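You operate a simulated robot arm through the tools that you are given. There is no shell and no other tool.

You are at the controls of a simulated robot arm. One attempt, no reset.

JOB
Put things in order on the top of the steel bench. At the end: the purple swab from the top of the steel bench is on the brown carton (marked "RINGS"); the clear ringed bottle stands where the orange polishing pad (marked "MEDIUM") stood; the brown round brush from the top of the steel bench stands where the clear ringed bottle stood; the orange polishing pad from the top of the steel bench stands on top of the black test glass; whatever was shut is shut again. Leave all else as you found it, and nothing knocked over.

It is judged by the outcome, as a careful person would: the job done as asked, and still so three seconds after it is handed in. It fails if anything else is knocked over, pushed out of place, dropped, spilled or broken.

ROBOT AND FRAMES
A 6-joint arm with a two-finger parallel gripper, fixed in place. Base frame: the origin is at the foot of the arm, x ahead of it, y to its left, z up; the work surface is at about z = 0. Units: m, rad, N and s.
With the tool pointing down near the work surface it reaches from about 0.16 to 0.42 m from the base axis. Its first joint turns from -1.152 to 1.152 rad. Payload 1.57 kg.
Tool frame: the origin (TCP) lies between the finger pads and is the grasp point; the fingertips stand 0.03 m ahead of it; z points along the fingers, y is the line along which they close. Largest opening 0.08 m; finger width 0.017, thickness 0.012; the body of the gripper, 0.04 by 0.082 m, starts 0.08 m behind the TCP.
Orientation is told as [roll, pitch, yaw] about the base's x, y, z axes, in that order, counted from this pose: with the fingers straight down and closing along the base's y, the tool's x points along the base's -x, its y along +y and its z along -z.

CONTROLS
- The arm moves only by the tool arm_command. Its arguments are lists of equal length, an entry for each row: "linear": the shift along the base's x, y, z in units of 400 mm (1.0 is 400 mm), a list of three; "rotation": the turn, a rotation vector about the base's x, y, z in units of 90 degrees (1.0 is 90 degrees), a list of three; "jaw": the opening, from 0 (shut) to 1 (fully open). In form: {"linear": [[tx, ty, tz], ...], "rotation": [[wx, wy, wz], ...], "jaw": [jaw, ...]}. A call has 1 to 20 rows; each row is the pose to reach, as a shift and turn from the pose commanded when the call began. A call with a number of a shift or a turn outside -1 to 1 is refused whole. Rows are played at 5 a second. More than 0.05 m and 0.15 rad between two rows, or a gripper value outside its range, and nothing of the call is played. Where a pose cannot be reached the arm comes as near as it can. A force on the tool above 40 N (or 10 N above the force at the start of the call, whichever is more), or a blocked arm, ends the call early, and 0.2 s more pass. The fingers move at their own pace (about 0.153 m/s each) and stop on an object; they squeeze with about 34 N. The grip force told is the motor's: it shows also when the fingers shut on nothing. Time passes only in rows, and 0.2 s behind the last, so rows that repeat a pose let the fingers close. It gives the time, the measured TCP pose, the force on the tool (base axes), the opening and the grip force at its end, in the units of the frame above (readings bear some noise), with the torque about the TCP (base axes, N m) and any sound that the robot's microphone picked up.
- Cameras (640 x 400 px; columns grow to the right, rows downward): "scene" is fixed at [0.0621, -0.3407, 0.4196]; the picture's right is [0.69, -0.72, 0.00], its down [-0.45, -0.43, -0.79] and it looks along [0.57, 0.54, -0.62] (base axes); focal length 214 px, centre (320, 200). "wrist" rides on the gripper at [0.072, -0.007, -0.122] in the tool frame; the picture's right is [0.09, 1.00, 0.00], its down [-0.84, 0.08, -0.54] and it looks along [-0.54, 0.05, 0.84] (tool axes); focal length 238 px, centre (320, 200). There is no depth. A picture from a camera that has moved, and an enlarged one, comes with that camera's place and axes in the base frame and with its lens.
- snapshot(camera): a new picture of that camera. It takes no simulated time.
- inspect(camera, box): a new picture of the part [left, top, right, bottom] of that camera's present view, enlarged. It takes no simulated time.
- hand_in(): hands the job in; it is judged then, once.

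Places have to be worked out from the pictures, the camera data and where the tool is seen. Open the gripper and draw the arm clear of the work before you hand the job in, unless the task says otherwise.

The tools are called by a JSON object that holds its "fn" and its "kwargs". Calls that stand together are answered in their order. arm_command: Moves the arm, as the interface text tells. Its arguments: {"type":"object","properties":{"linear":{"type":"array"},"rotation":{"type":"array"},"jaw":{"type":"array"}},"required":["linear","rotation","jaw"]} The other tools are called the same way: snapshot (camera) takes a picture; inspect (camera, box) takes an enlarged picture of a part of a camera's view; hand_in () hands the job in.

At the start:

```text
time_s: 0.0
ee_pos: [0.2175, 0.0722, 0.2856]
tcp_rot: [0.0, 0.0, 0.001]
contact_force: [0.0, -0.8, -0.1]
moment: [0.05, -0.02, -0.01]
opening: 0.0801
grip_force: 0.0
```

scene: 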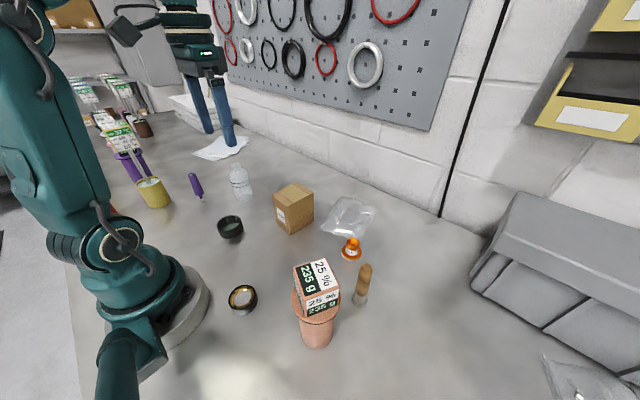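
wrist: 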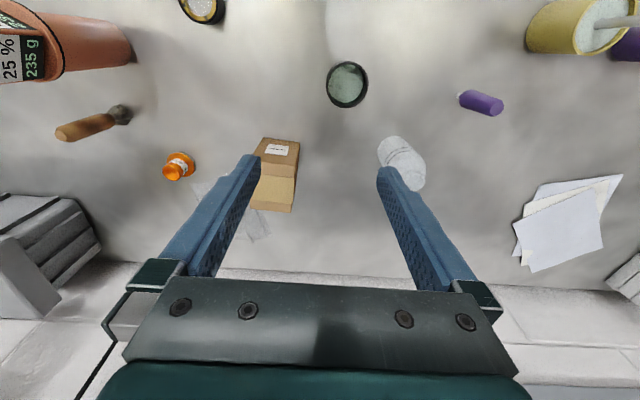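

I'll begin by looking closer at the objects on the bench from both cameras before moving anything.

{"fn": "inspect", "kwargs": {"camera": "scene", "box": [180, 150, 400, 290]}}

{"fn": "inspect", "kwargs": {"camera": "scene", "box": [220, 230, 400, 360]}}

{"fn": "inspect", "kwargs": {"camera": "scene", "box": [60, 60, 260, 230]}}

{"fn": "inspect", "kwargs": {"camera": "wrist", "box": [0, 0, 320, 240]}}

{"fn": "inspect", "kwargs": {"camera": "wrist", "box": [300, 0, 640, 240]}}

```text
2.86 times, centred on (290, 220) of scene
camera zoom: at [0.0621, -0.3407, 0.4196], right [0.69, -0.72, 0.0], down [-0.45, -0.43, -0.79], along [0.57, 0.54, -0.62], focal length 613 px, centre (406, 143)
```

zoom: 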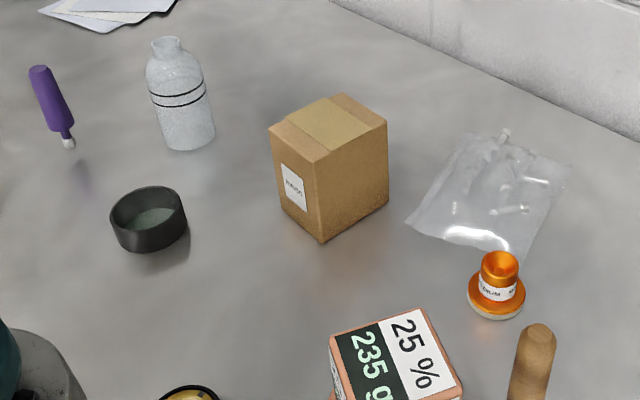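

```text
3.08 times, centred on (310, 295) of scene
camera zoom: at [0.0621, -0.3407, 0.4196], right [0.69, -0.72, 0.0], down [-0.45, -0.43, -0.79], along [0.57, 0.54, -0.62], focal length 660 px, centre (351, -92)
```

zoom: 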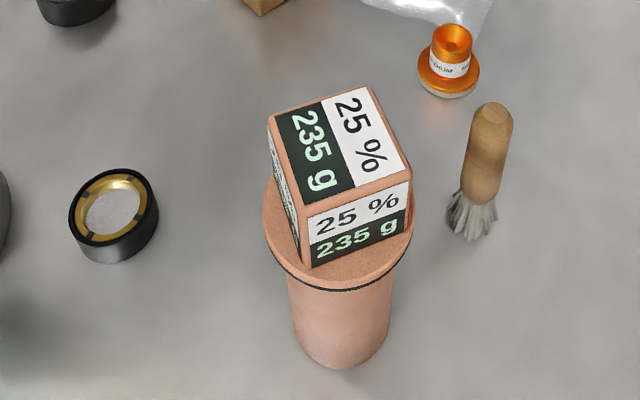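

```text
2.35 times, centred on (160, 145) of scene
camera zoom: at [0.0621, -0.3407, 0.4196], right [0.69, -0.72, 0.0], down [-0.45, -0.43, -0.79], along [0.57, 0.54, -0.62], focal length 505 px, centre (696, 329)
```

zoom: 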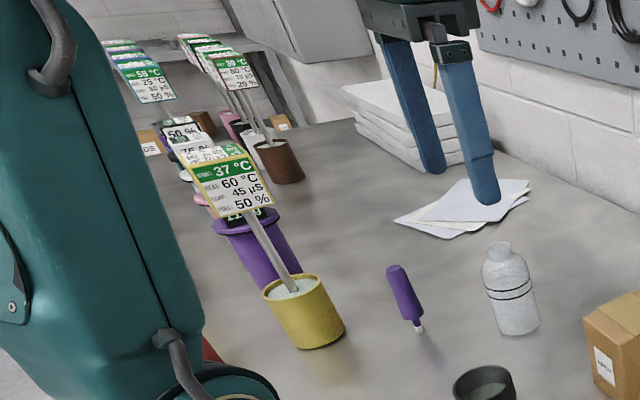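

```text
1.67 times, centred on (160, 120) of wrist
camera zoom: at [0.1465, 0.0653, 0.4088], right [-0.09, 1.0, 0.0], down [0.84, 0.08, 0.54], along [0.54, 0.05, -0.84], focal length 397 px, centre (587, 333)
```

zoom: 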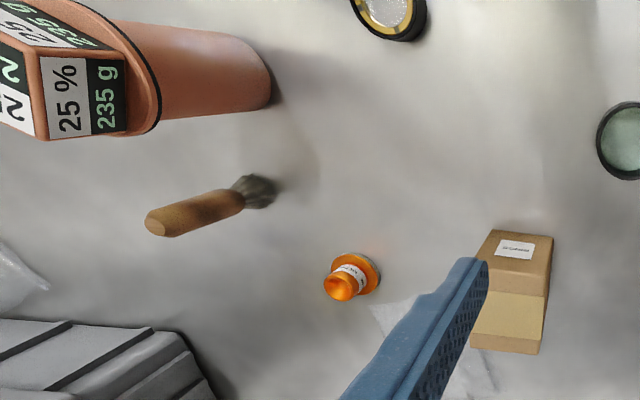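

```text
1.67 times, centred on (470, 120) of wrist
camera zoom: at [0.1465, 0.0653, 0.4088], right [-0.09, 1.0, 0.0], down [0.84, 0.08, 0.54], along [0.54, 0.05, -0.84], focal length 397 px, centre (70, 333)
```

zoom: 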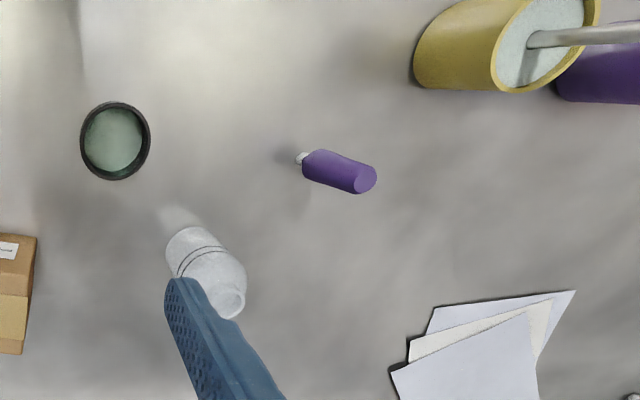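

The swab triangulates to about (0.190, 0.288), standing on its tip, roughly 0.096 m tall. I'll zoom in on the two dark round items, the orange pad and the brush so I can tell which one is the black test glass.

{"fn": "inspect", "kwargs": {"camera": "scene", "box": [210, 205, 258, 245]}}

{"fn": "inspect", "kwargs": {"camera": "scene", "box": [220, 275, 268, 320]}}

{"fn": "inspect", "kwargs": {"camera": "scene", "box": [325, 225, 389, 310]}}

{"fn": "inspect", "kwargs": {"camera": "wrist", "box": [300, 40, 400, 120]}}

{"fn": "inspect", "kwargs": {"camera": "wrist", "box": [150, 0, 250, 40]}}

{"fn": "inspect", "kwargs": {"camera": "wrist", "box": [150, 120, 310, 240]}}

```text
10.00 times, centred on (234, 225) of scene
camera zoom: at [0.0621, -0.3407, 0.4196], right [0.69, -0.72, 0.0], down [-0.45, -0.43, -0.79], along [0.57, 0.54, -0.62], focal length 2145 px, centre (1180, -50)
```

zoom: 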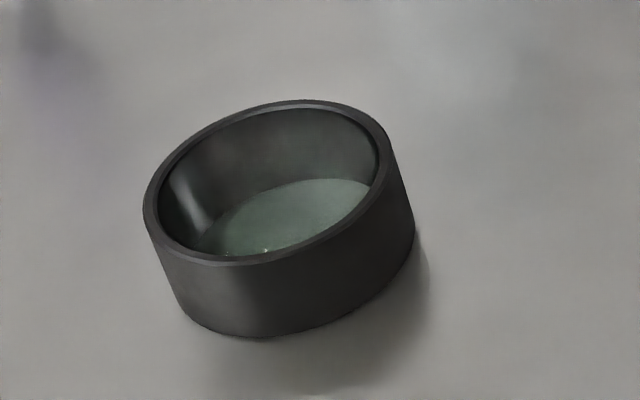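

```text
8.89 times, centred on (244, 298) of scene
camera zoom: at [0.0621, -0.3407, 0.4196], right [0.69, -0.72, 0.0], down [-0.45, -0.43, -0.79], along [0.57, 0.54, -0.62], focal length 1906 px, centre (996, -667)
```

zoom: 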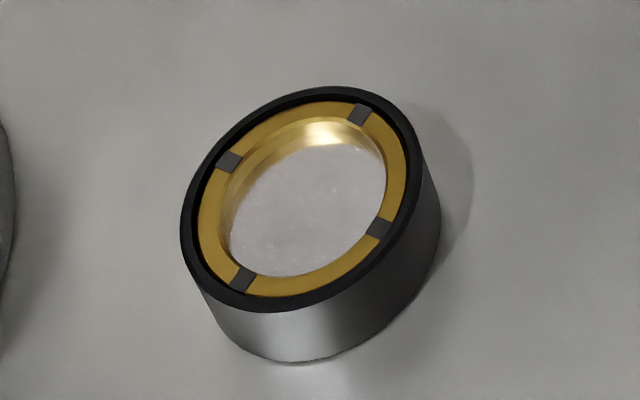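

```text
4.71 times, centred on (357, 268) of scene
camera zoom: at [0.0621, -0.3407, 0.4196], right [0.69, -0.72, 0.0], down [-0.45, -0.43, -0.79], along [0.57, 0.54, -0.62], focal length 1009 px, centre (146, -118)
```

zoom: 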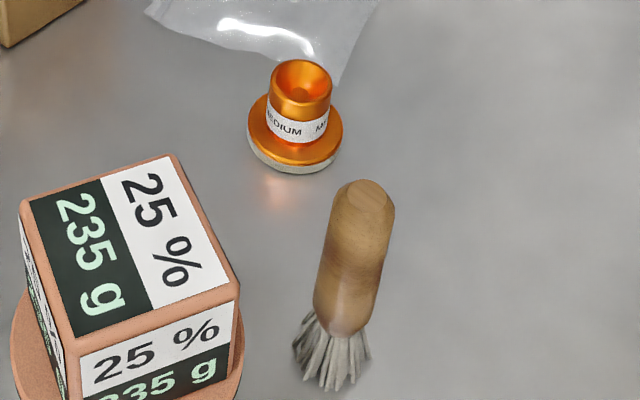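

```text
5.00 times, centred on (350, 80) of wrist
camera zoom: at [0.1465, 0.0653, 0.4088], right [-0.09, 1.0, 0.0], down [0.84, 0.08, 0.54], along [0.54, 0.05, -0.84], focal length 1192 px, centre (170, 800)
```

zoom: 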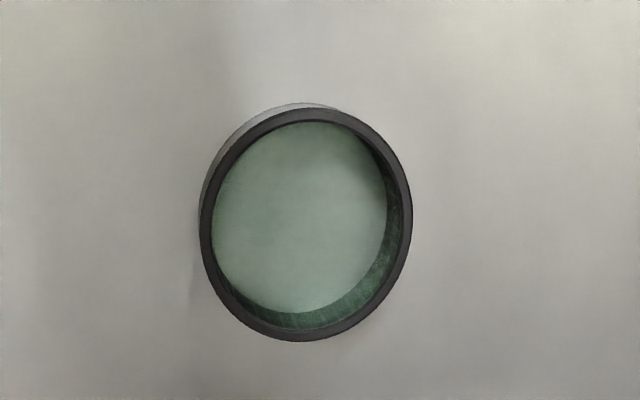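

```text
6.40 times, centred on (200, 20) of wrist
camera zoom: at [0.1465, 0.0653, 0.4088], right [-0.09, 1.0, 0.0], down [0.84, 0.08, 0.54], along [0.54, 0.05, -0.84], focal length 1525 px, centre (1088, 1352)
```

zoom: 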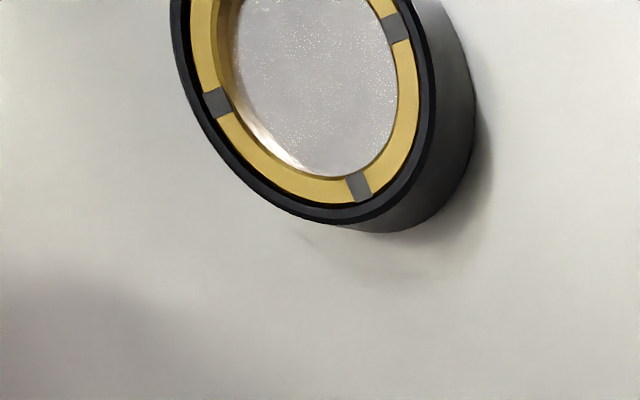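

```text
3.33 times, centred on (230, 180) of wrist
camera zoom: at [0.1465, 0.0653, 0.4088], right [-0.09, 1.0, 0.0], down [0.84, 0.08, 0.54], along [0.54, 0.05, -0.84], focal length 794 px, centre (620, 267)
```

zoom: 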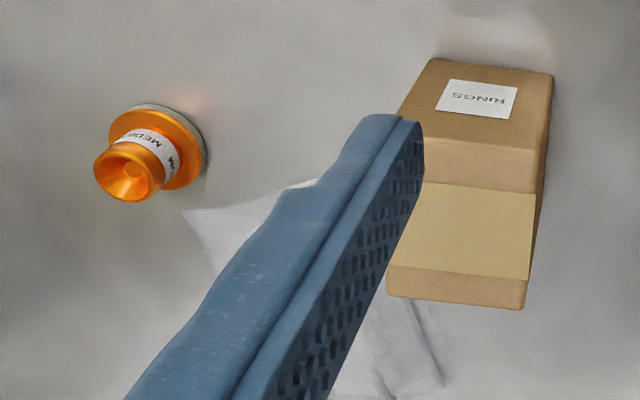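

The two dark round items differ: one is black all over with a greenish glass, at about (0.18, 0.11). The other has a brass ring and sits too close to the base to reach. I'm taking the black one as the test glass. Next I'll move high above the bench toward the orange pad, which I put at about (0.34, -0.18), to look at it from nearer.

{"fn": "arm_command", "kwargs": {"linear": [[0.01, -0.09, -0.01], [0.02, -0.18, -0.03], [0.03, -0.28, -0.05], [0.04, -0.38, -0.07], [0.05, -0.48, -0.09], [0.056, -0.56, -0.11], [0.056, -0.6, -0.13], [0.056, -0.6, -0.13]], "rotation": [[0, 0, 0], [0, 0, 0], [0, 0, 0], [0, 0, 0], [0, 0, 0], [0, 0, 0], [0, 0, 0], [0, 0, 0]], "jaw": [1, 1, 1, 1, 1, 1, 1, 1]}}

{"fn": "snapshot", "kwargs": {"camera": "wrist"}}

{"fn": "snapshot", "kwargs": {"camera": "scene"}}

```text
time_s: 1.8
ee_pos: [0.2432, -0.1692, 0.2342]
tcp_rot: [0.0, 0.001, 0.002]
contact_force: [-0.8, 0.3, -0.2]
moment: [-0.01, 0.01, -0.02]
opening: 0.08
grip_force: 0.1
```

```text
taken
camera wrist: at [0.172, -0.1756, 0.3577], right [-0.09, 1.0, 0.0], down [0.84, 0.08, 0.54], along [0.54, 0.05, -0.84], focal length 238 px, centre (320, 200)
```

wrist: 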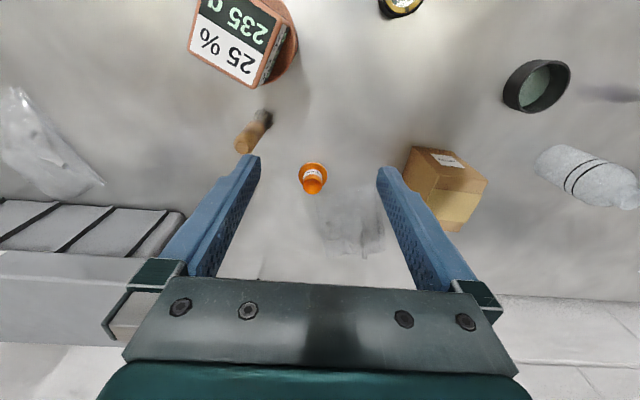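

```text
taken
```

scene: 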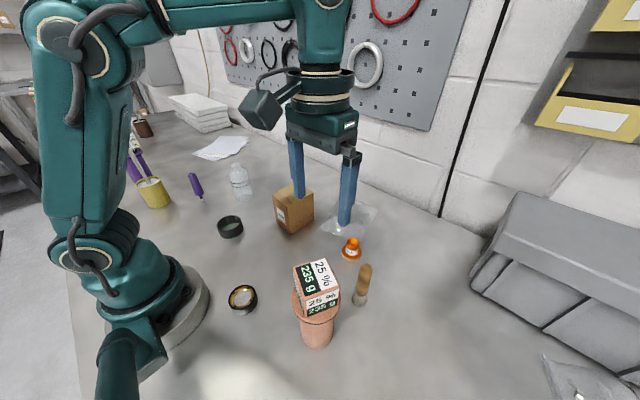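

The arm got there without touching anything. I'll zoom in on the pad, the brush and the carton from here.

{"fn": "inspect", "kwargs": {"camera": "wrist", "box": [280, 150, 344, 200]}}

{"fn": "inspect", "kwargs": {"camera": "wrist", "box": [180, 0, 320, 160]}}

{"fn": "inspect", "kwargs": {"camera": "wrist", "box": [390, 40, 640, 240]}}

```text
8.00 times, centred on (312, 175) of wrist
camera zoom: at [0.172, -0.1756, 0.3577], right [-0.09, 1.0, 0.0], down [0.84, 0.08, 0.54], along [0.54, 0.05, -0.84], focal length 1907 px, centre (384, 400)
```

zoom: 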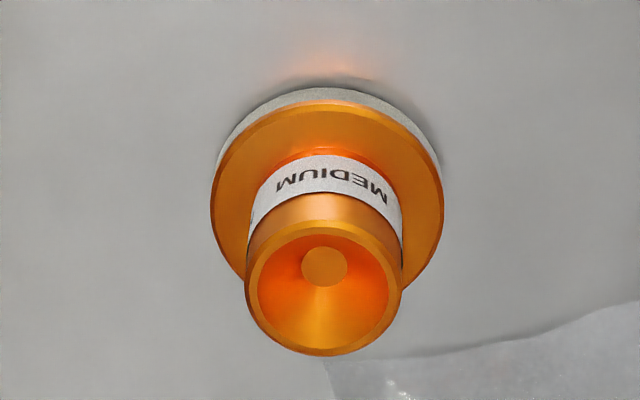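

```text
2.50 times, centred on (250, 80) of wrist
camera zoom: at [0.172, -0.1756, 0.3577], right [-0.09, 1.0, 0.0], down [0.84, 0.08, 0.54], along [0.54, 0.05, -0.84], focal length 596 px, centre (495, 500)
```

zoom: 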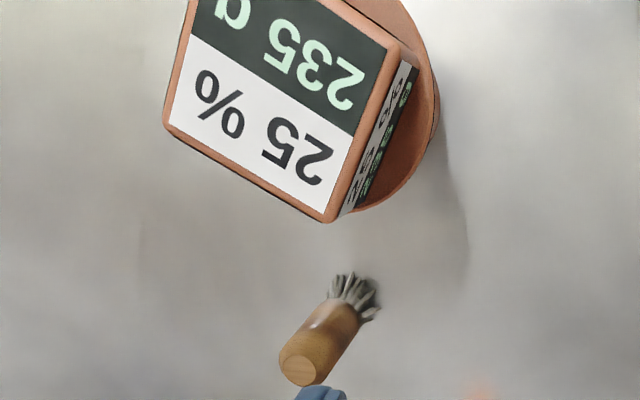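

```text
2.00 times, centred on (515, 140) of wrist
camera zoom: at [0.172, -0.1756, 0.3577], right [-0.09, 1.0, 0.0], down [0.84, 0.08, 0.54], along [0.54, 0.05, -0.84], focal length 477 px, centre (-70, 320)
```

zoom: 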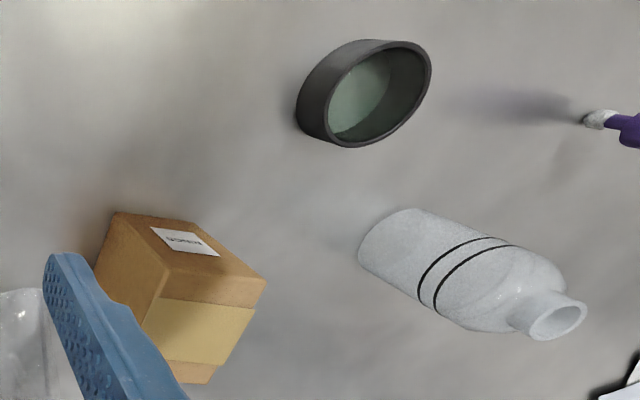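

The pad is a hat shape: flange about 0.047 m across, knob about 0.030 m, roughly 0.045 m tall, centred near (0.347, -0.172). The test glass is a ring about 0.061 m across and 0.025 m high, centred near (0.189, 0.110), with its glass recessed. I'll move to about 0.10 m above the pad and check how it lines up.

{"fn": "arm_command", "kwargs": {"linear": [[0.05, -0.002, -0.05], [0.1, -0.004, -0.11], [0.15, -0.006, -0.17], [0.2, -0.007, -0.23], [0.24, -0.007, -0.29], [0.26, -0.007, -0.335], [0.26, -0.007, -0.335]], "rotation": [[0, 0, 0], [0, 0, 0], [0, 0, 0], [0, 0, 0], [0, 0, 0], [0, 0, 0], [0, 0, 0]], "jaw": [1, 1, 1, 1, 1, 1, 1]}}

{"fn": "snapshot", "kwargs": {"camera": "wrist"}}

{"fn": "snapshot", "kwargs": {"camera": "scene"}}

```text
time_s: 3.4
ee_pos: [0.3441, -0.169, 0.1018]
tcp_rot: [-0.001, 0.0, -0.001]
contact_force: [-0.8, -0.6, -0.3]
moment: [0.02, -0.02, -0.01]
opening: 0.08
grip_force: 0.1
```

```text
taken
camera wrist: at [0.2733, -0.1758, 0.2245], right [-0.09, 1.0, 0.0], down [0.84, 0.08, 0.54], along [0.54, 0.05, -0.84], focal length 238 px, centre (320, 200)
```

wrist: 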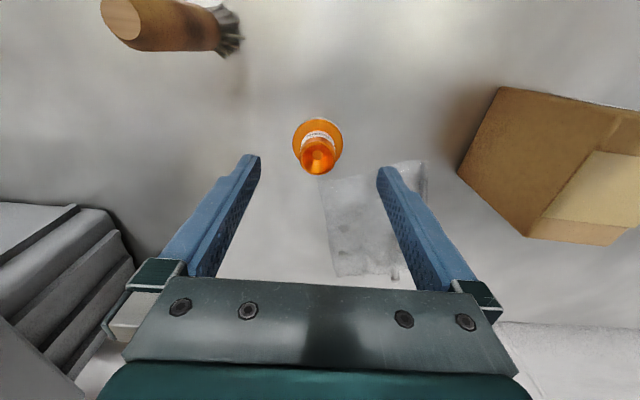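

```text
taken
```

scene: 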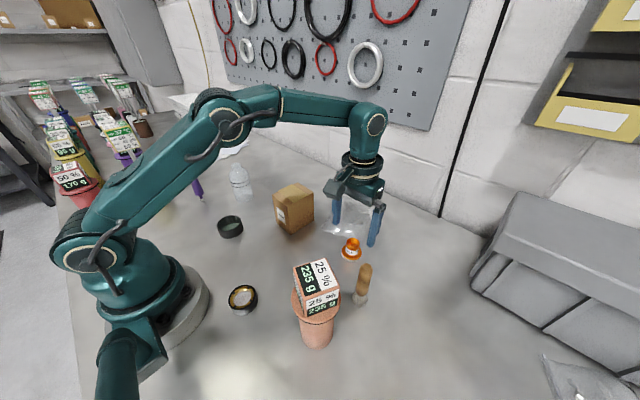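

{"fn": "inspect", "kwargs": {"camera": "wrist", "box": [280, 110, 360, 185]}}

{"fn": "inspect", "kwargs": {"camera": "wrist", "box": [90, 0, 270, 60]}}

```text
5.33 times, centred on (320, 148) of wrist
camera zoom: at [0.2733, -0.1758, 0.2245], right [-0.09, 1.0, 0.0], down [0.84, 0.08, 0.54], along [0.54, 0.05, -0.84], focal length 1271 px, centre (320, 480)
```

zoom: 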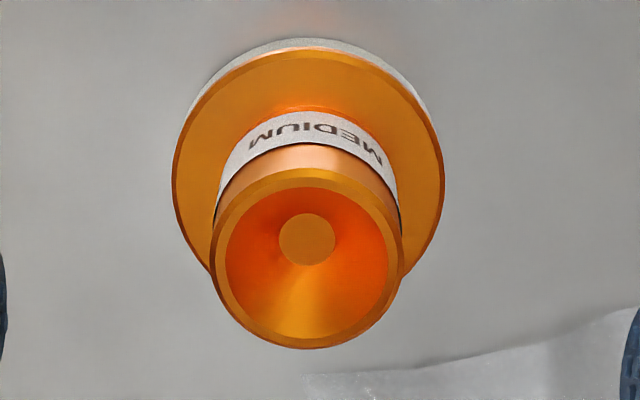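

```text
3.56 times, centred on (180, 30) of wrist
camera zoom: at [0.2733, -0.1758, 0.2245], right [-0.09, 1.0, 0.0], down [0.84, 0.08, 0.54], along [0.54, 0.05, -0.84], focal length 848 px, centre (818, 804)
```

zoom: 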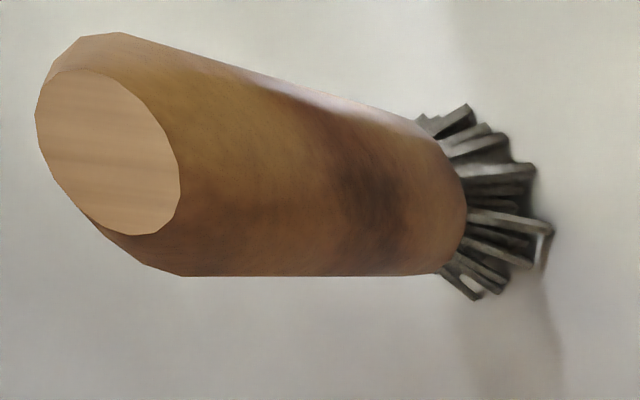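

The pad is centred at about (0.347, -0.171), nearly under the TCP. I'll shift 3 mm forward and lower until the fingertips are around z = 0.027, beside the knob, then close on it.

{"fn": "arm_command", "kwargs": {"linear": [[0.004, 0, -0.03], [0.0075, 0, -0.06], [0.0075, 0, -0.085], [0.0075, 0, -0.105], [0.0075, 0, -0.105], [0.0075, 0, -0.105], [0.0075, 0, -0.105], [0.0075, 0, -0.105], [0.0075, 0, -0.105]], "rotation": [[0, 0, 0], [0, 0, 0], [0, 0, 0], [0, 0, 0], [0, 0, 0], [0, 0, 0], [0, 0, 0], [0, 0, 0], [0, 0, 0]], "jaw": [1, 1, 0.9, 0.8, 0.6, 0.45, 0.3, 0, 0]}}

{"fn": "snapshot", "kwargs": {"camera": "wrist"}}

{"fn": "inspect", "kwargs": {"camera": "scene", "box": [310, 180, 410, 270]}}

```text
time_s: 5.4
ee_pos: [0.346, -0.172, 0.0583]
tcp_rot: [0.001, 0.002, -0.001]
contact_force: [-0.3, 0.7, 0.4]
moment: [0.03, -0.01, 0.0]
opening: 0.0294
grip_force: 34.2
```

```text
taken
camera wrist: at [0.2756, -0.1784, 0.1822], right [-0.09, 1.0, 0.0], down [0.84, 0.08, 0.54], along [0.54, 0.05, -0.84], focal length 238 px, centre (320, 200)
```

wrist: 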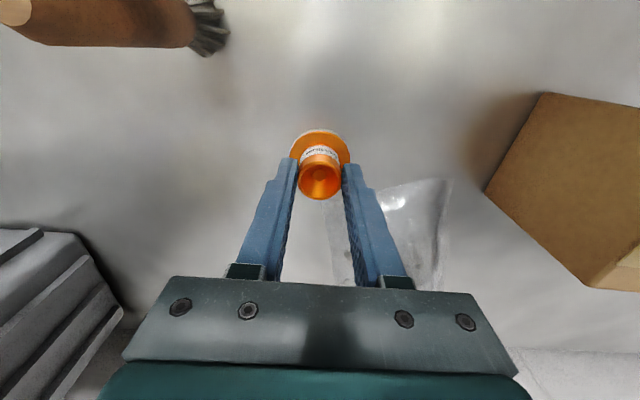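

```text
4.44 times, centred on (360, 225) of scene
camera zoom: at [0.0621, -0.3407, 0.4196], right [0.69, -0.72, 0.0], down [-0.45, -0.43, -0.79], along [0.57, 0.54, -0.62], focal length 953 px, centre (142, 89)
```

zoom: 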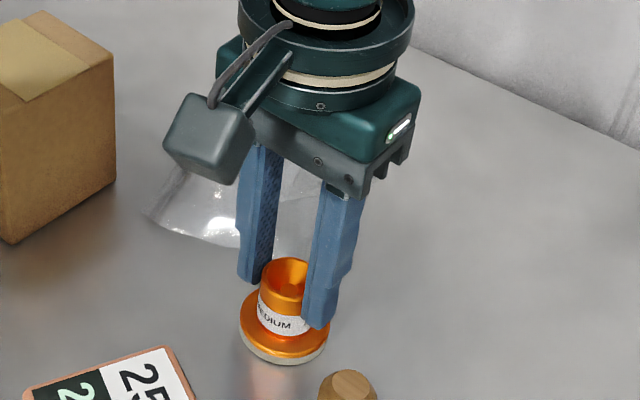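

The grip is firm, with the opening at 0.029 m on the knob. I'll lift straight up to z = 0.20, carry the pad over toward the test glass at (0.189, 0.110), and stop high to check alignment.

{"fn": "arm_command", "kwargs": {"linear": [[0, 0, 0.03], [0, 0, 0.1], [0, 0, 0.19], [0, 0, 0.28], [0, 0, 0.356], [-0.04, 0.07, 0.356], [-0.09, 0.16, 0.356], [-0.14, 0.25, 0.356], [-0.19, 0.34, 0.356], [-0.24, 0.43, 0.356], [-0.29, 0.52, 0.356], [-0.34, 0.61, 0.356], [-0.38, 0.68, 0.33], [-0.395, 0.7025, 0.29], [-0.395, 0.7025, 0.25], [-0.395, 0.7025, 0.25]], "rotation": [[0, 0, 0], [0, 0, 0], [0, 0, 0], [0, 0, 0], [0, 0, 0], [0, 0, 0], [0, 0, 0], [0, 0, 0], [0, 0, 0], [0, 0, 0], [0, 0, 0], [0, 0, 0], [0, 0, 0], [0, 0, 0], [0, 0, 0], [0, 0, 0]], "jaw": [0, 0, 0, 0, 0, 0, 0, 0, 0, 0, 0, 0, 0, 0, 0, 0]}}

{"fn": "snapshot", "kwargs": {"camera": "wrist"}}

{"fn": "snapshot", "kwargs": {"camera": "scene"}}

```text
time_s: 8.8
ee_pos: [0.1898, 0.1115, 0.1609]
tcp_rot: [0.0, 0.0, -0.001]
contact_force: [-0.1, 0.6, -0.4]
moment: [-0.01, 0.01, -0.01]
opening: 0.0
grip_force: 21.7
out of reach, approached as far as the arm can: row 5, 6
```

```text
taken
camera wrist: at [0.1183, 0.1044, 0.2833], right [-0.09, 1.0, 0.0], down [0.84, 0.08, 0.54], along [0.54, 0.05, -0.84], focal length 238 px, centre (320, 200)
```

wrist: 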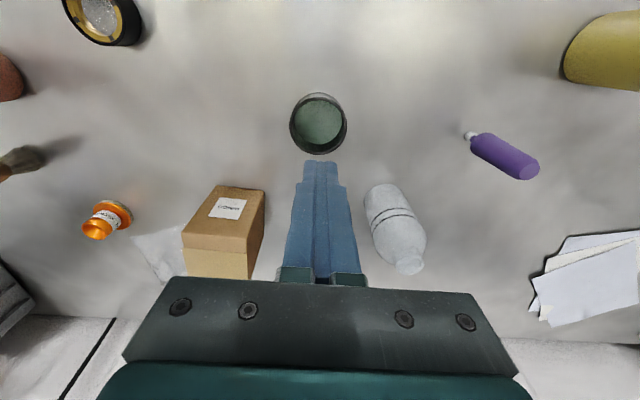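

```text
taken
```

scene: 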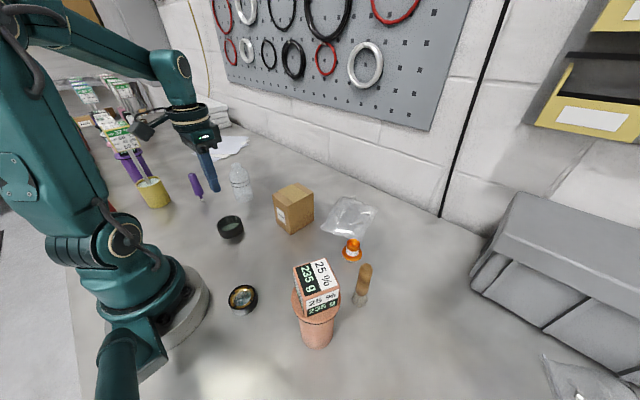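

The fingers are fully closed on nothing. The pad slipped out during the lift and looks to be still standing near where it was. I'll check its state before trying again.

{"fn": "inspect", "kwargs": {"camera": "scene", "box": [325, 225, 389, 310]}}

{"fn": "inspect", "kwargs": {"camera": "wrist", "box": [270, 80, 370, 170]}}

{"fn": "inspect", "kwargs": {"camera": "wrist", "box": [70, 180, 150, 260]}}

{"fn": "inspect", "kwargs": {"camera": "wrist", "box": [340, 100, 560, 300]}}

```text
4.71 times, centred on (357, 268) of scene
camera zoom: at [0.0621, -0.3407, 0.4196], right [0.69, -0.72, 0.0], down [-0.45, -0.43, -0.79], along [0.57, 0.54, -0.62], focal length 1009 px, centre (146, -118)
```

zoom: 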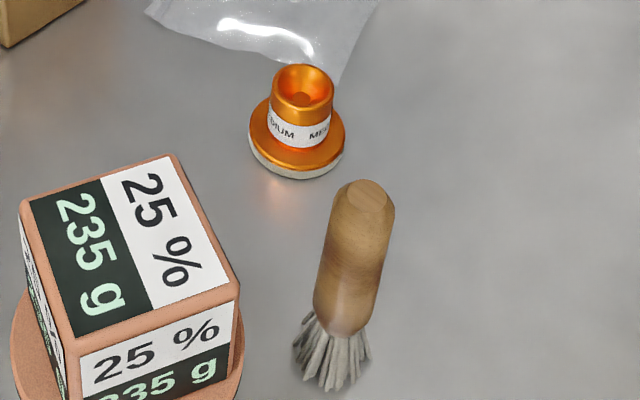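

```text
4.44 times, centred on (320, 125) of wrist
camera zoom: at [0.1183, 0.1044, 0.2833], right [-0.09, 1.0, 0.0], down [0.84, 0.08, 0.54], along [0.54, 0.05, -0.84], focal length 1059 px, centre (320, 533)
```

zoom: 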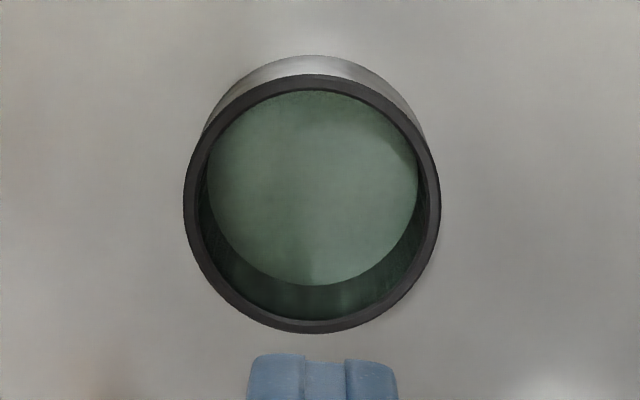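

```text
5.00 times, centred on (110, 220) of wrist
camera zoom: at [0.1183, 0.1044, 0.2833], right [-0.09, 1.0, 0.0], down [0.84, 0.08, 0.54], along [0.54, 0.05, -0.84], focal length 1192 px, centre (1370, 100)
```

zoom: 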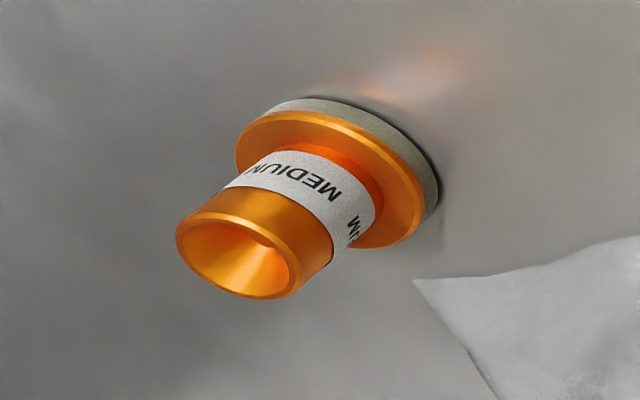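

```text
2.00 times, centred on (450, 200) of wrist
camera zoom: at [0.1183, 0.1044, 0.2833], right [-0.09, 1.0, 0.0], down [0.84, 0.08, 0.54], along [0.54, 0.05, -0.84], focal length 477 px, centre (60, 200)
```

zoom: 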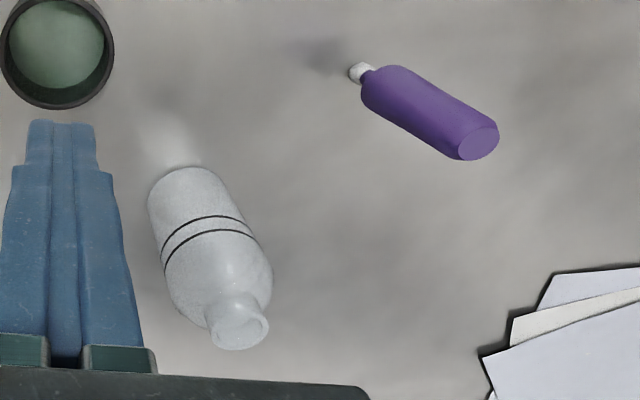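

The pad is upright and has only shifted a few mm. It slipped early in the lift because the fingers overlapped the knob too little. I'll go back, staying low enough for the arm's reach, and regrip deeper.

{"fn": "arm_command", "kwargs": {"linear": [[0.04, -0.08, 0.02], [0.08, -0.16, 0.03], [0.13, -0.25, 0.03], [0.18, -0.34, 0.02], [0.23, -0.43, 0.01], [0.28, -0.52, 0.0], [0.33, -0.61, 0.0], [0.37, -0.68, 0.0], [0.3885, -0.7105, -0.05], [0.3885, -0.7105, -0.1], [0.3885, -0.7105, -0.144], [0.3885, -0.7105, -0.144]], "rotation": [[0, 0, 0], [0, 0, 0], [0, 0, 0], [0, 0, 0], [0, 0, 0], [0, 0, 0], [0, 0, 0], [0, 0, 0], [0, 0, 0], [0, 0, 0], [0, 0, 0], [0, 0, 0]], "jaw": [0, 0, 0, 0, 0.3, 0.6, 1, 1, 1, 1, 1, 1]}}

{"fn": "inspect", "kwargs": {"camera": "wrist", "box": [230, 100, 400, 200]}}

{"fn": "inspect", "kwargs": {"camera": "scene", "box": [310, 150, 410, 270]}}

```text
time_s: 11.4
ee_pos: [0.3425, -0.1749, 0.0996]
tcp_rot: [-0.001, 0.0, 0.0]
contact_force: [-0.4, 0.0, -0.4]
moment: [0.01, -0.05, 0.0]
opening: 0.0799
grip_force: 0.1
```

```text
3.76 times, centred on (315, 150) of wrist
camera zoom: at [0.2726, -0.182, 0.2226], right [-0.09, 1.0, 0.0], down [0.84, 0.08, 0.54], along [0.54, 0.05, -0.84], focal length 897 px, centre (339, 388)
```

zoom: 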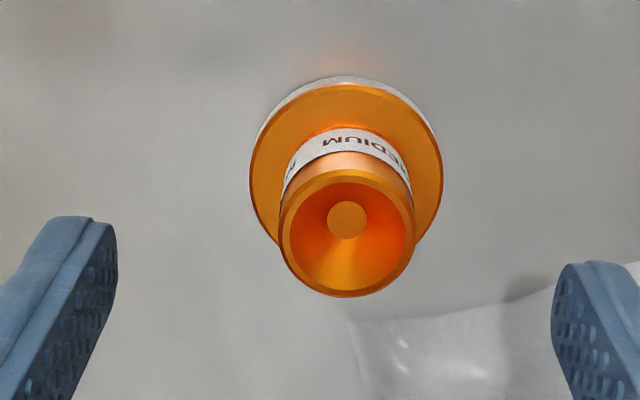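

```text
3.33 times, centred on (360, 210) of scene
camera zoom: at [0.0621, -0.3407, 0.4196], right [0.69, -0.72, 0.0], down [-0.45, -0.43, -0.79], along [0.57, 0.54, -0.62], focal length 715 px, centre (187, 167)
```

zoom: 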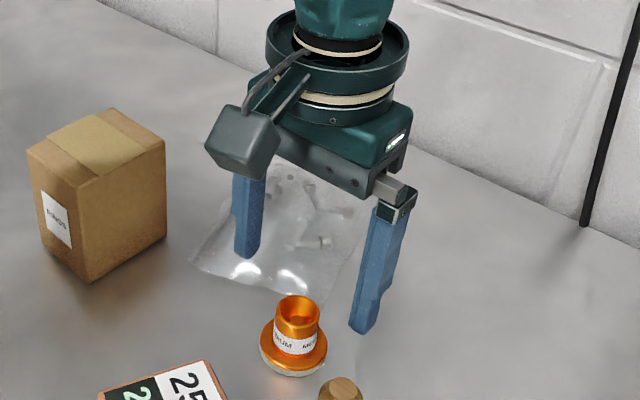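

The pad now sits about 3 mm ahead of the TCP and 2 mm to its left, near (0.347, -0.172). I'll go deeper this time, with the tips at about z = 0.019 just above the flange, then close and make a small slow test lift.

{"fn": "arm_command", "kwargs": {"linear": [[0.004, 0.002, -0.03], [0.0075, 0.004, -0.06], [0.0075, 0.004, -0.09], [0.0075, 0.004, -0.115], [0.0075, 0.004, -0.126], [0.0075, 0.004, -0.126], [0.0075, 0.004, -0.126], [0.0075, 0.004, -0.126], [0.0075, 0.004, -0.126], [0.0075, 0.004, -0.126], [0.0075, 0.004, -0.126]], "rotation": [[0, 0, 0], [0, 0, 0], [0, 0, 0], [0, 0, 0], [0, 0, 0], [0, 0, 0], [0, 0, 0], [0, 0, 0], [0, 0, 0], [0, 0, 0], [0, 0, 0]], "jaw": [1, 1, 0.9, 0.8, 0.7, 0.6, 0.5, 0.4, 0.3, 0, 0]}}

{"fn": "inspect", "kwargs": {"camera": "wrist", "box": [230, 100, 400, 220]}}

{"fn": "inspect", "kwargs": {"camera": "scene", "box": [330, 210, 394, 270]}}

```text
time_s: 13.8
ee_pos: [0.3463, -0.1718, 0.0504]
tcp_rot: [0.0, 0.0, -0.002]
contact_force: [0.3, 0.2, -0.7]
moment: [0.02, -0.01, -0.02]
opening: 0.0286
grip_force: 34.3
```

```text
3.33 times, centred on (315, 160) of wrist
camera zoom: at [0.2755, -0.1794, 0.1724], right [-0.09, 1.0, 0.0], down [0.84, 0.08, 0.54], along [0.54, 0.05, -0.84], focal length 794 px, centre (337, 333)
```

zoom: 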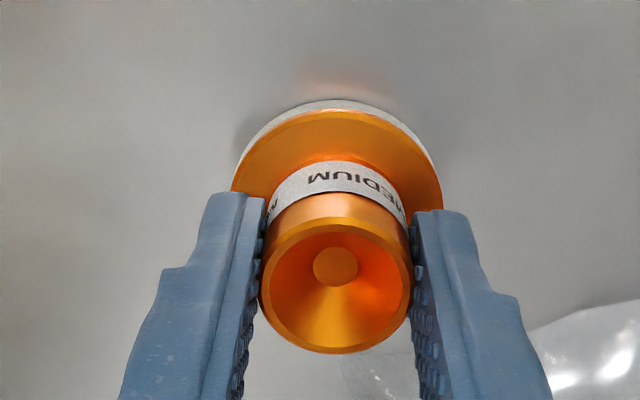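

```text
6.67 times, centred on (362, 240) of scene
camera zoom: at [0.0621, -0.3407, 0.4196], right [0.69, -0.72, 0.0], down [-0.45, -0.43, -0.79], along [0.57, 0.54, -0.62], focal length 1430 px, centre (40, -67)
```

zoom: 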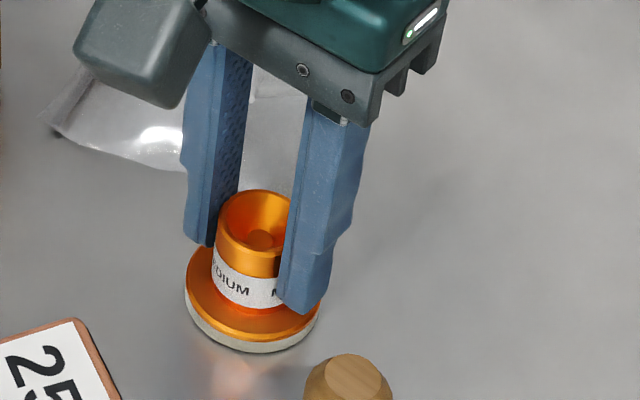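

The fingers are now much deeper on the knob, with the opening at 0.0286 m. I'll do a small slow test lift of about 25 mm and check.

{"fn": "arm_command", "kwargs": {"linear": [[0, 0, 0.006], [0, 0, 0.014], [0, 0, 0.024], [0, 0, 0.036], [0, 0, 0.05], [0, 0, 0.06], [0, 0, 0.06]], "rotation": [[0, 0, 0], [0, 0, 0], [0, 0, 0], [0, 0, 0], [0, 0, 0], [0, 0, 0], [0, 0, 0]], "jaw": [0, 0, 0, 0, 0, 0, 0]}}

{"fn": "inspect", "kwargs": {"camera": "wrist", "box": [230, 100, 400, 220]}}

{"fn": "inspect", "kwargs": {"camera": "scene", "box": [330, 210, 394, 270]}}

```text
time_s: 15.4
ee_pos: [0.3475, -0.1714, 0.074]
tcp_rot: [0.002, 0.0, -0.001]
contact_force: [0.1, 0.8, -2.0]
moment: [-0.01, 0.02, -0.04]
opening: 0.0288
grip_force: 33.9
```

```text
3.33 times, centred on (315, 160) of wrist
camera zoom: at [0.2764, -0.1783, 0.196], right [-0.09, 1.0, 0.0], down [0.84, 0.08, 0.54], along [0.54, 0.05, -0.84], focal length 794 px, centre (337, 333)
```

zoom: 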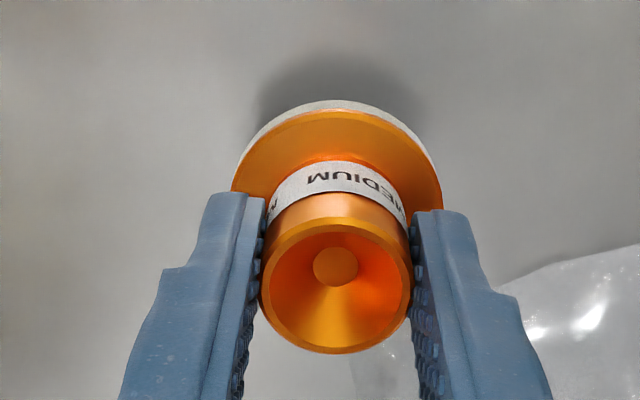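

```text
6.67 times, centred on (362, 240) of scene
camera zoom: at [0.0621, -0.3407, 0.4196], right [0.69, -0.72, 0.0], down [-0.45, -0.43, -0.79], along [0.57, 0.54, -0.62], focal length 1430 px, centre (40, -67)
```

zoom: 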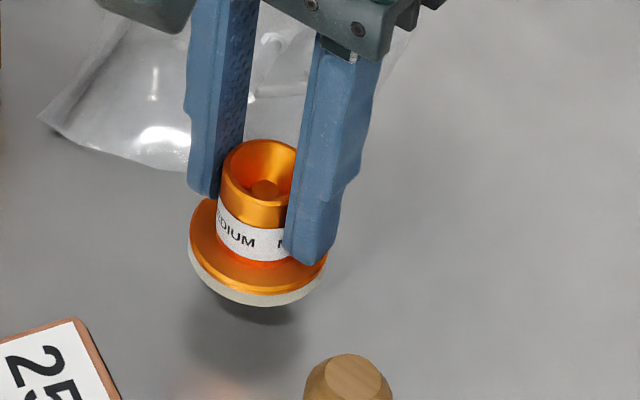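

The pad is held firmly, with about 2 N of weight showing. I'll carry it above the carton height over to the test glass and stop with the pad's base about 4 cm above the rim.

{"fn": "arm_command", "kwargs": {"linear": [[0, 0, 0.06], [0, 0, 0.13], [0, 0, 0.2], [-0.03, 0.05, 0.22], [-0.07, 0.13, 0.22], [-0.12, 0.22, 0.22], [-0.17, 0.31, 0.22], [-0.22, 0.39, 0.22], [-0.27, 0.48, 0.22], [-0.32, 0.57, 0.22], [-0.36, 0.65, 0.2], [-0.395, 0.7017, 0.17], [-0.395, 0.7017, 0.12], [-0.395, 0.7017, 0.1], [-0.395, 0.7017, 0.1]], "rotation": [[0, 0, 0], [0, 0, 0], [0, 0, 0], [0, 0, 0], [0, 0, 0], [0, 0, 0], [0, 0, 0], [0, 0, 0], [0, 0, 0], [0, 0, 0], [0, 0, 0], [0, 0, 0], [0, 0, 0], [0, 0, 0], [0, 0, 0]], "jaw": [0, 0, 0, 0, 0, 0, 0, 0, 0, 0, 0, 0, 0, 0, 0]}}

{"fn": "inspect", "kwargs": {"camera": "wrist", "box": [230, 80, 410, 220]}}

{"fn": "inspect", "kwargs": {"camera": "scene", "box": [190, 150, 290, 250]}}

```text
time_s: 18.6
ee_pos: [0.1862, 0.1094, 0.1126]
tcp_rot: [0.0, 0.0, -0.001]
contact_force: [0.0, 0.2, -1.2]
moment: [0.02, 0.0, 0.0]
opening: 0.0285
grip_force: 34.1
```

```text
2.86 times, centred on (320, 150) of wrist
camera zoom: at [0.1155, 0.102, 0.2365], right [-0.09, 1.0, 0.0], down [0.84, 0.08, 0.54], along [0.54, 0.05, -0.84], focal length 681 px, centre (320, 343)
```

zoom: 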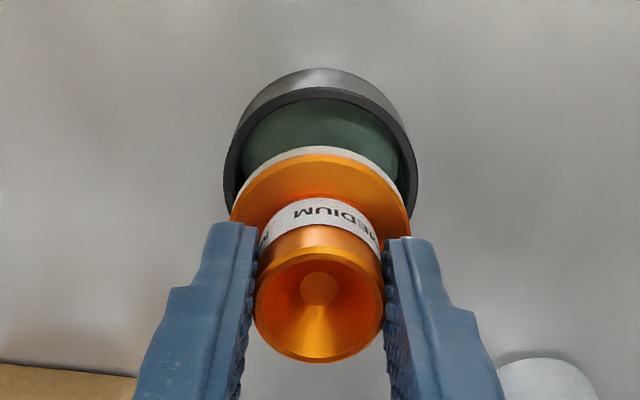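

```text
4.00 times, centred on (240, 200) of scene
camera zoom: at [0.0621, -0.3407, 0.4196], right [0.69, -0.72, 0.0], down [-0.45, -0.43, -0.79], along [0.57, 0.54, -0.62], focal length 858 px, centre (640, 200)
```

zoom: 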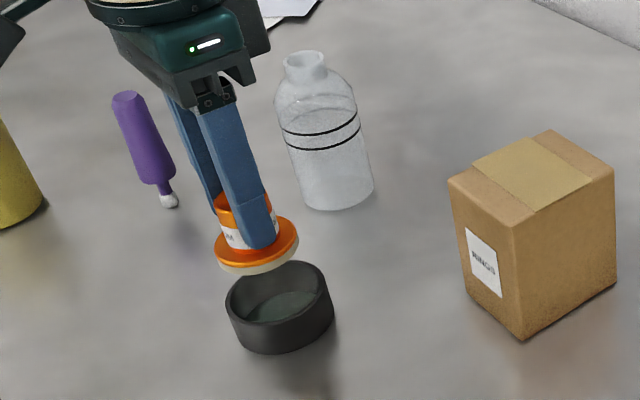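

The pad is over the ring but looks a few mm short in x. I'll zoom in tighter to measure the offset.

{"fn": "inspect", "kwargs": {"camera": "wrist", "box": [280, 95, 360, 155]}}

{"fn": "inspect", "kwargs": {"camera": "scene", "box": [205, 195, 265, 245]}}

```text
6.67 times, centred on (320, 125) of wrist
camera zoom: at [0.1155, 0.102, 0.2365], right [-0.09, 1.0, 0.0], down [0.84, 0.08, 0.54], along [0.54, 0.05, -0.84], focal length 1589 px, centre (320, 700)
```

zoom: 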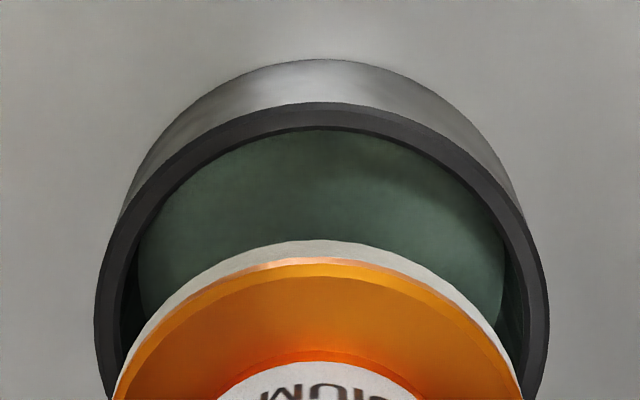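

```text
8.00 times, centred on (235, 220) of scene
camera zoom: at [0.0621, -0.3407, 0.4196], right [0.69, -0.72, 0.0], down [-0.45, -0.43, -0.79], along [0.57, 0.54, -0.62], focal length 1716 px, centre (1000, 40)
```

zoom: 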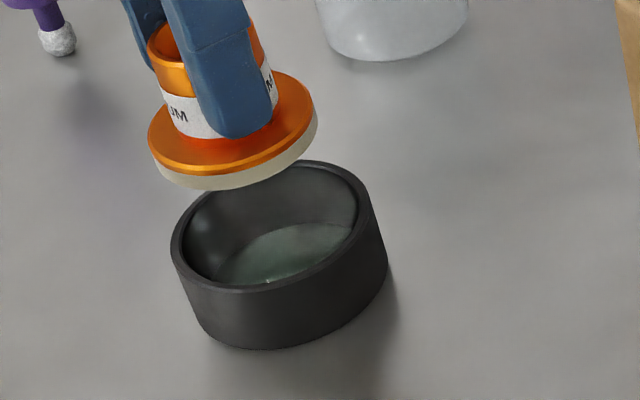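

In the wrist view the ring's centre is about 4 mm further in +x than the pad's, with y nearly aligned. The ring's inner diameter is about 0.056 m, so there's roughly 4 mm of clearance all round the pad. I'll correct x, come down to just above the rim, and check again.

{"fn": "arm_command", "kwargs": {"linear": [[0.005, 0.001, -0.015], [0.01, 0.003, -0.035], [0.01, 0.003, -0.055], [0.01, 0.003, -0.072], [0.01, 0.003, -0.072]], "rotation": [[0, 0, 0], [0, 0, 0], [0, 0, 0], [0, 0, 0], [0, 0, 0]], "jaw": [0, 0, 0, 0, 0]}}

{"fn": "inspect", "kwargs": {"camera": "wrist", "box": [270, 95, 370, 165]}}

{"fn": "inspect", "kwargs": {"camera": "scene", "box": [205, 195, 265, 245]}}

```text
time_s: 19.8
ee_pos: [0.1916, 0.1109, 0.0859]
tcp_rot: [0.002, 0.0, 0.0]
contact_force: [-0.4, -0.2, -1.5]
moment: [-0.02, -0.02, -0.03]
opening: 0.0287
grip_force: 34.4
```

```text
5.71 times, centred on (320, 130) of wrist
camera zoom: at [0.1213, 0.1032, 0.2087], right [-0.09, 1.0, 0.0], down [0.84, 0.08, 0.54], along [0.54, 0.05, -0.84], focal length 1362 px, centre (320, 600)
```

zoom: 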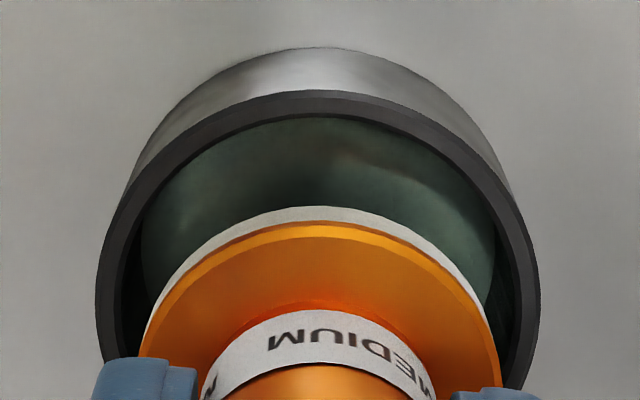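

```text
8.00 times, centred on (235, 220) of scene
camera zoom: at [0.0621, -0.3407, 0.4196], right [0.69, -0.72, 0.0], down [-0.45, -0.43, -0.79], along [0.57, 0.54, -0.62], focal length 1716 px, centre (1000, 40)
```

zoom: 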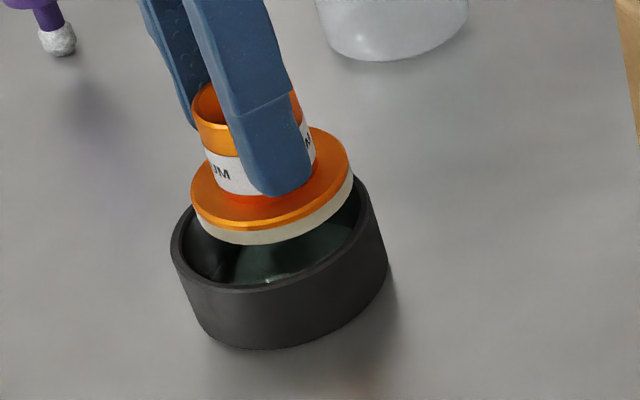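

The wrist view shows y aligned and x perhaps slightly over-corrected. I'll take tighter zooms from the scene camera to settle that before inserting.

{"fn": "inspect", "kwargs": {"camera": "scene", "box": [214, 205, 262, 241]}}

{"fn": "inspect", "kwargs": {"camera": "wrist", "box": [280, 100, 360, 150]}}

```text
11.11 times, centred on (238, 223) of scene
camera zoom: at [0.0621, -0.3407, 0.4196], right [0.69, -0.72, 0.0], down [-0.45, -0.43, -0.79], along [0.57, 0.54, -0.62], focal length 2383 px, centre (1231, -56)
```

zoom: 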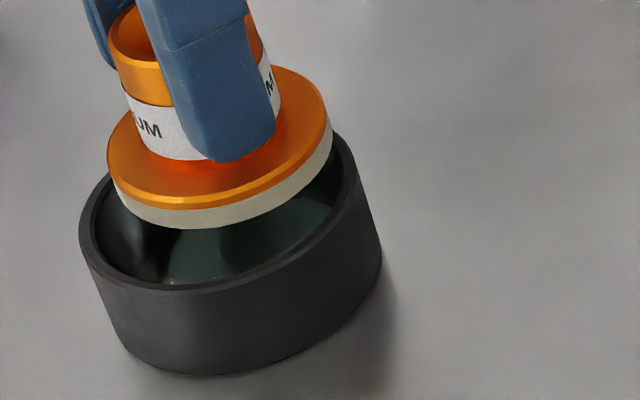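

```text
8.00 times, centred on (320, 125) of wrist
camera zoom: at [0.1213, 0.1032, 0.2087], right [-0.09, 1.0, 0.0], down [0.84, 0.08, 0.54], along [0.54, 0.05, -0.84], focal length 1907 px, centre (320, 800)
```

zoom: 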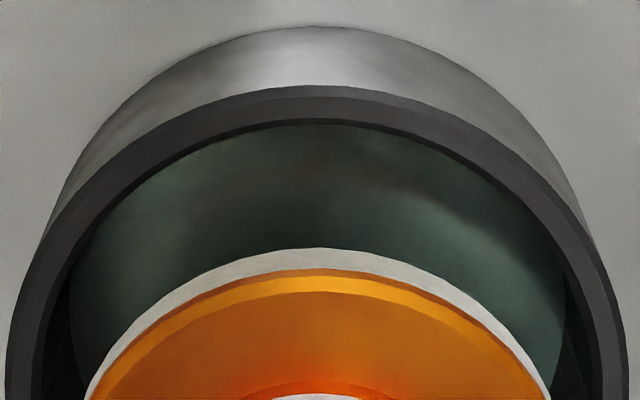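

Both cameras agree the pad should go back about 3 mm in x, which leaves roughly ±2 mm of margin inside the ring. I'll shift and lower in small steps until the base is just inside the rim, then check the force.

{"fn": "arm_command", "kwargs": {"linear": [[-0.004, 0, 0], [-0.0075, 0, 0], [-0.0075, 0, -0.008], [-0.0075, 0, -0.016], [-0.0075, 0, -0.024], [-0.0075, 0, -0.032], [-0.0075, 0, -0.032]], "rotation": [[0, 0, 0], [0, 0, 0], [0, 0, 0], [0, 0, 0], [0, 0, 0], [0, 0, 0], [0, 0, 0]], "jaw": [0, 0, 0, 0, 0, 0, 0]}}

{"fn": "inspect", "kwargs": {"camera": "wrist", "box": [270, 95, 370, 165]}}

{"fn": "inspect", "kwargs": {"camera": "scene", "box": [214, 205, 262, 241]}}

```text
time_s: 21.4
ee_pos: [0.191, 0.111, 0.0738]
tcp_rot: [0.004, -0.003, 0.0]
contact_force: [-0.3, 3.8, 27.0]
moment: [0.05, -0.13, -0.01]
opening: 0.0285
grip_force: 34.3
```

```text
5.71 times, centred on (320, 130) of wrist
camera zoom: at [0.1194, 0.1026, 0.1956], right [-0.09, 1.0, 0.0], down [0.83, 0.08, 0.55], along [0.54, 0.05, -0.84], focal length 1362 px, centre (320, 600)
```

zoom: 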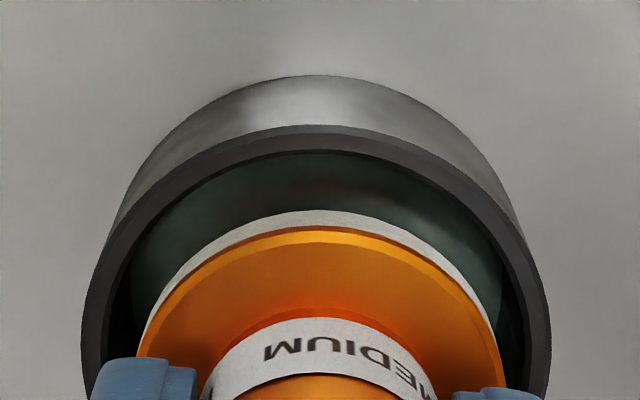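

```text
11.11 times, centred on (238, 223) of scene
camera zoom: at [0.062, -0.3407, 0.4196], right [0.69, -0.72, 0.0], down [-0.45, -0.43, -0.79], along [0.57, 0.54, -0.62], focal length 2383 px, centre (1231, -56)
```

zoom: 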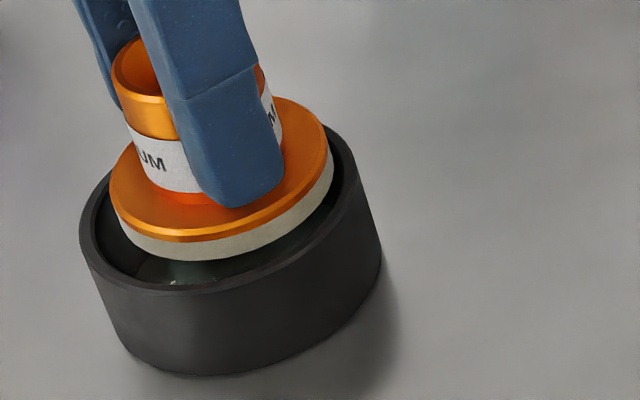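

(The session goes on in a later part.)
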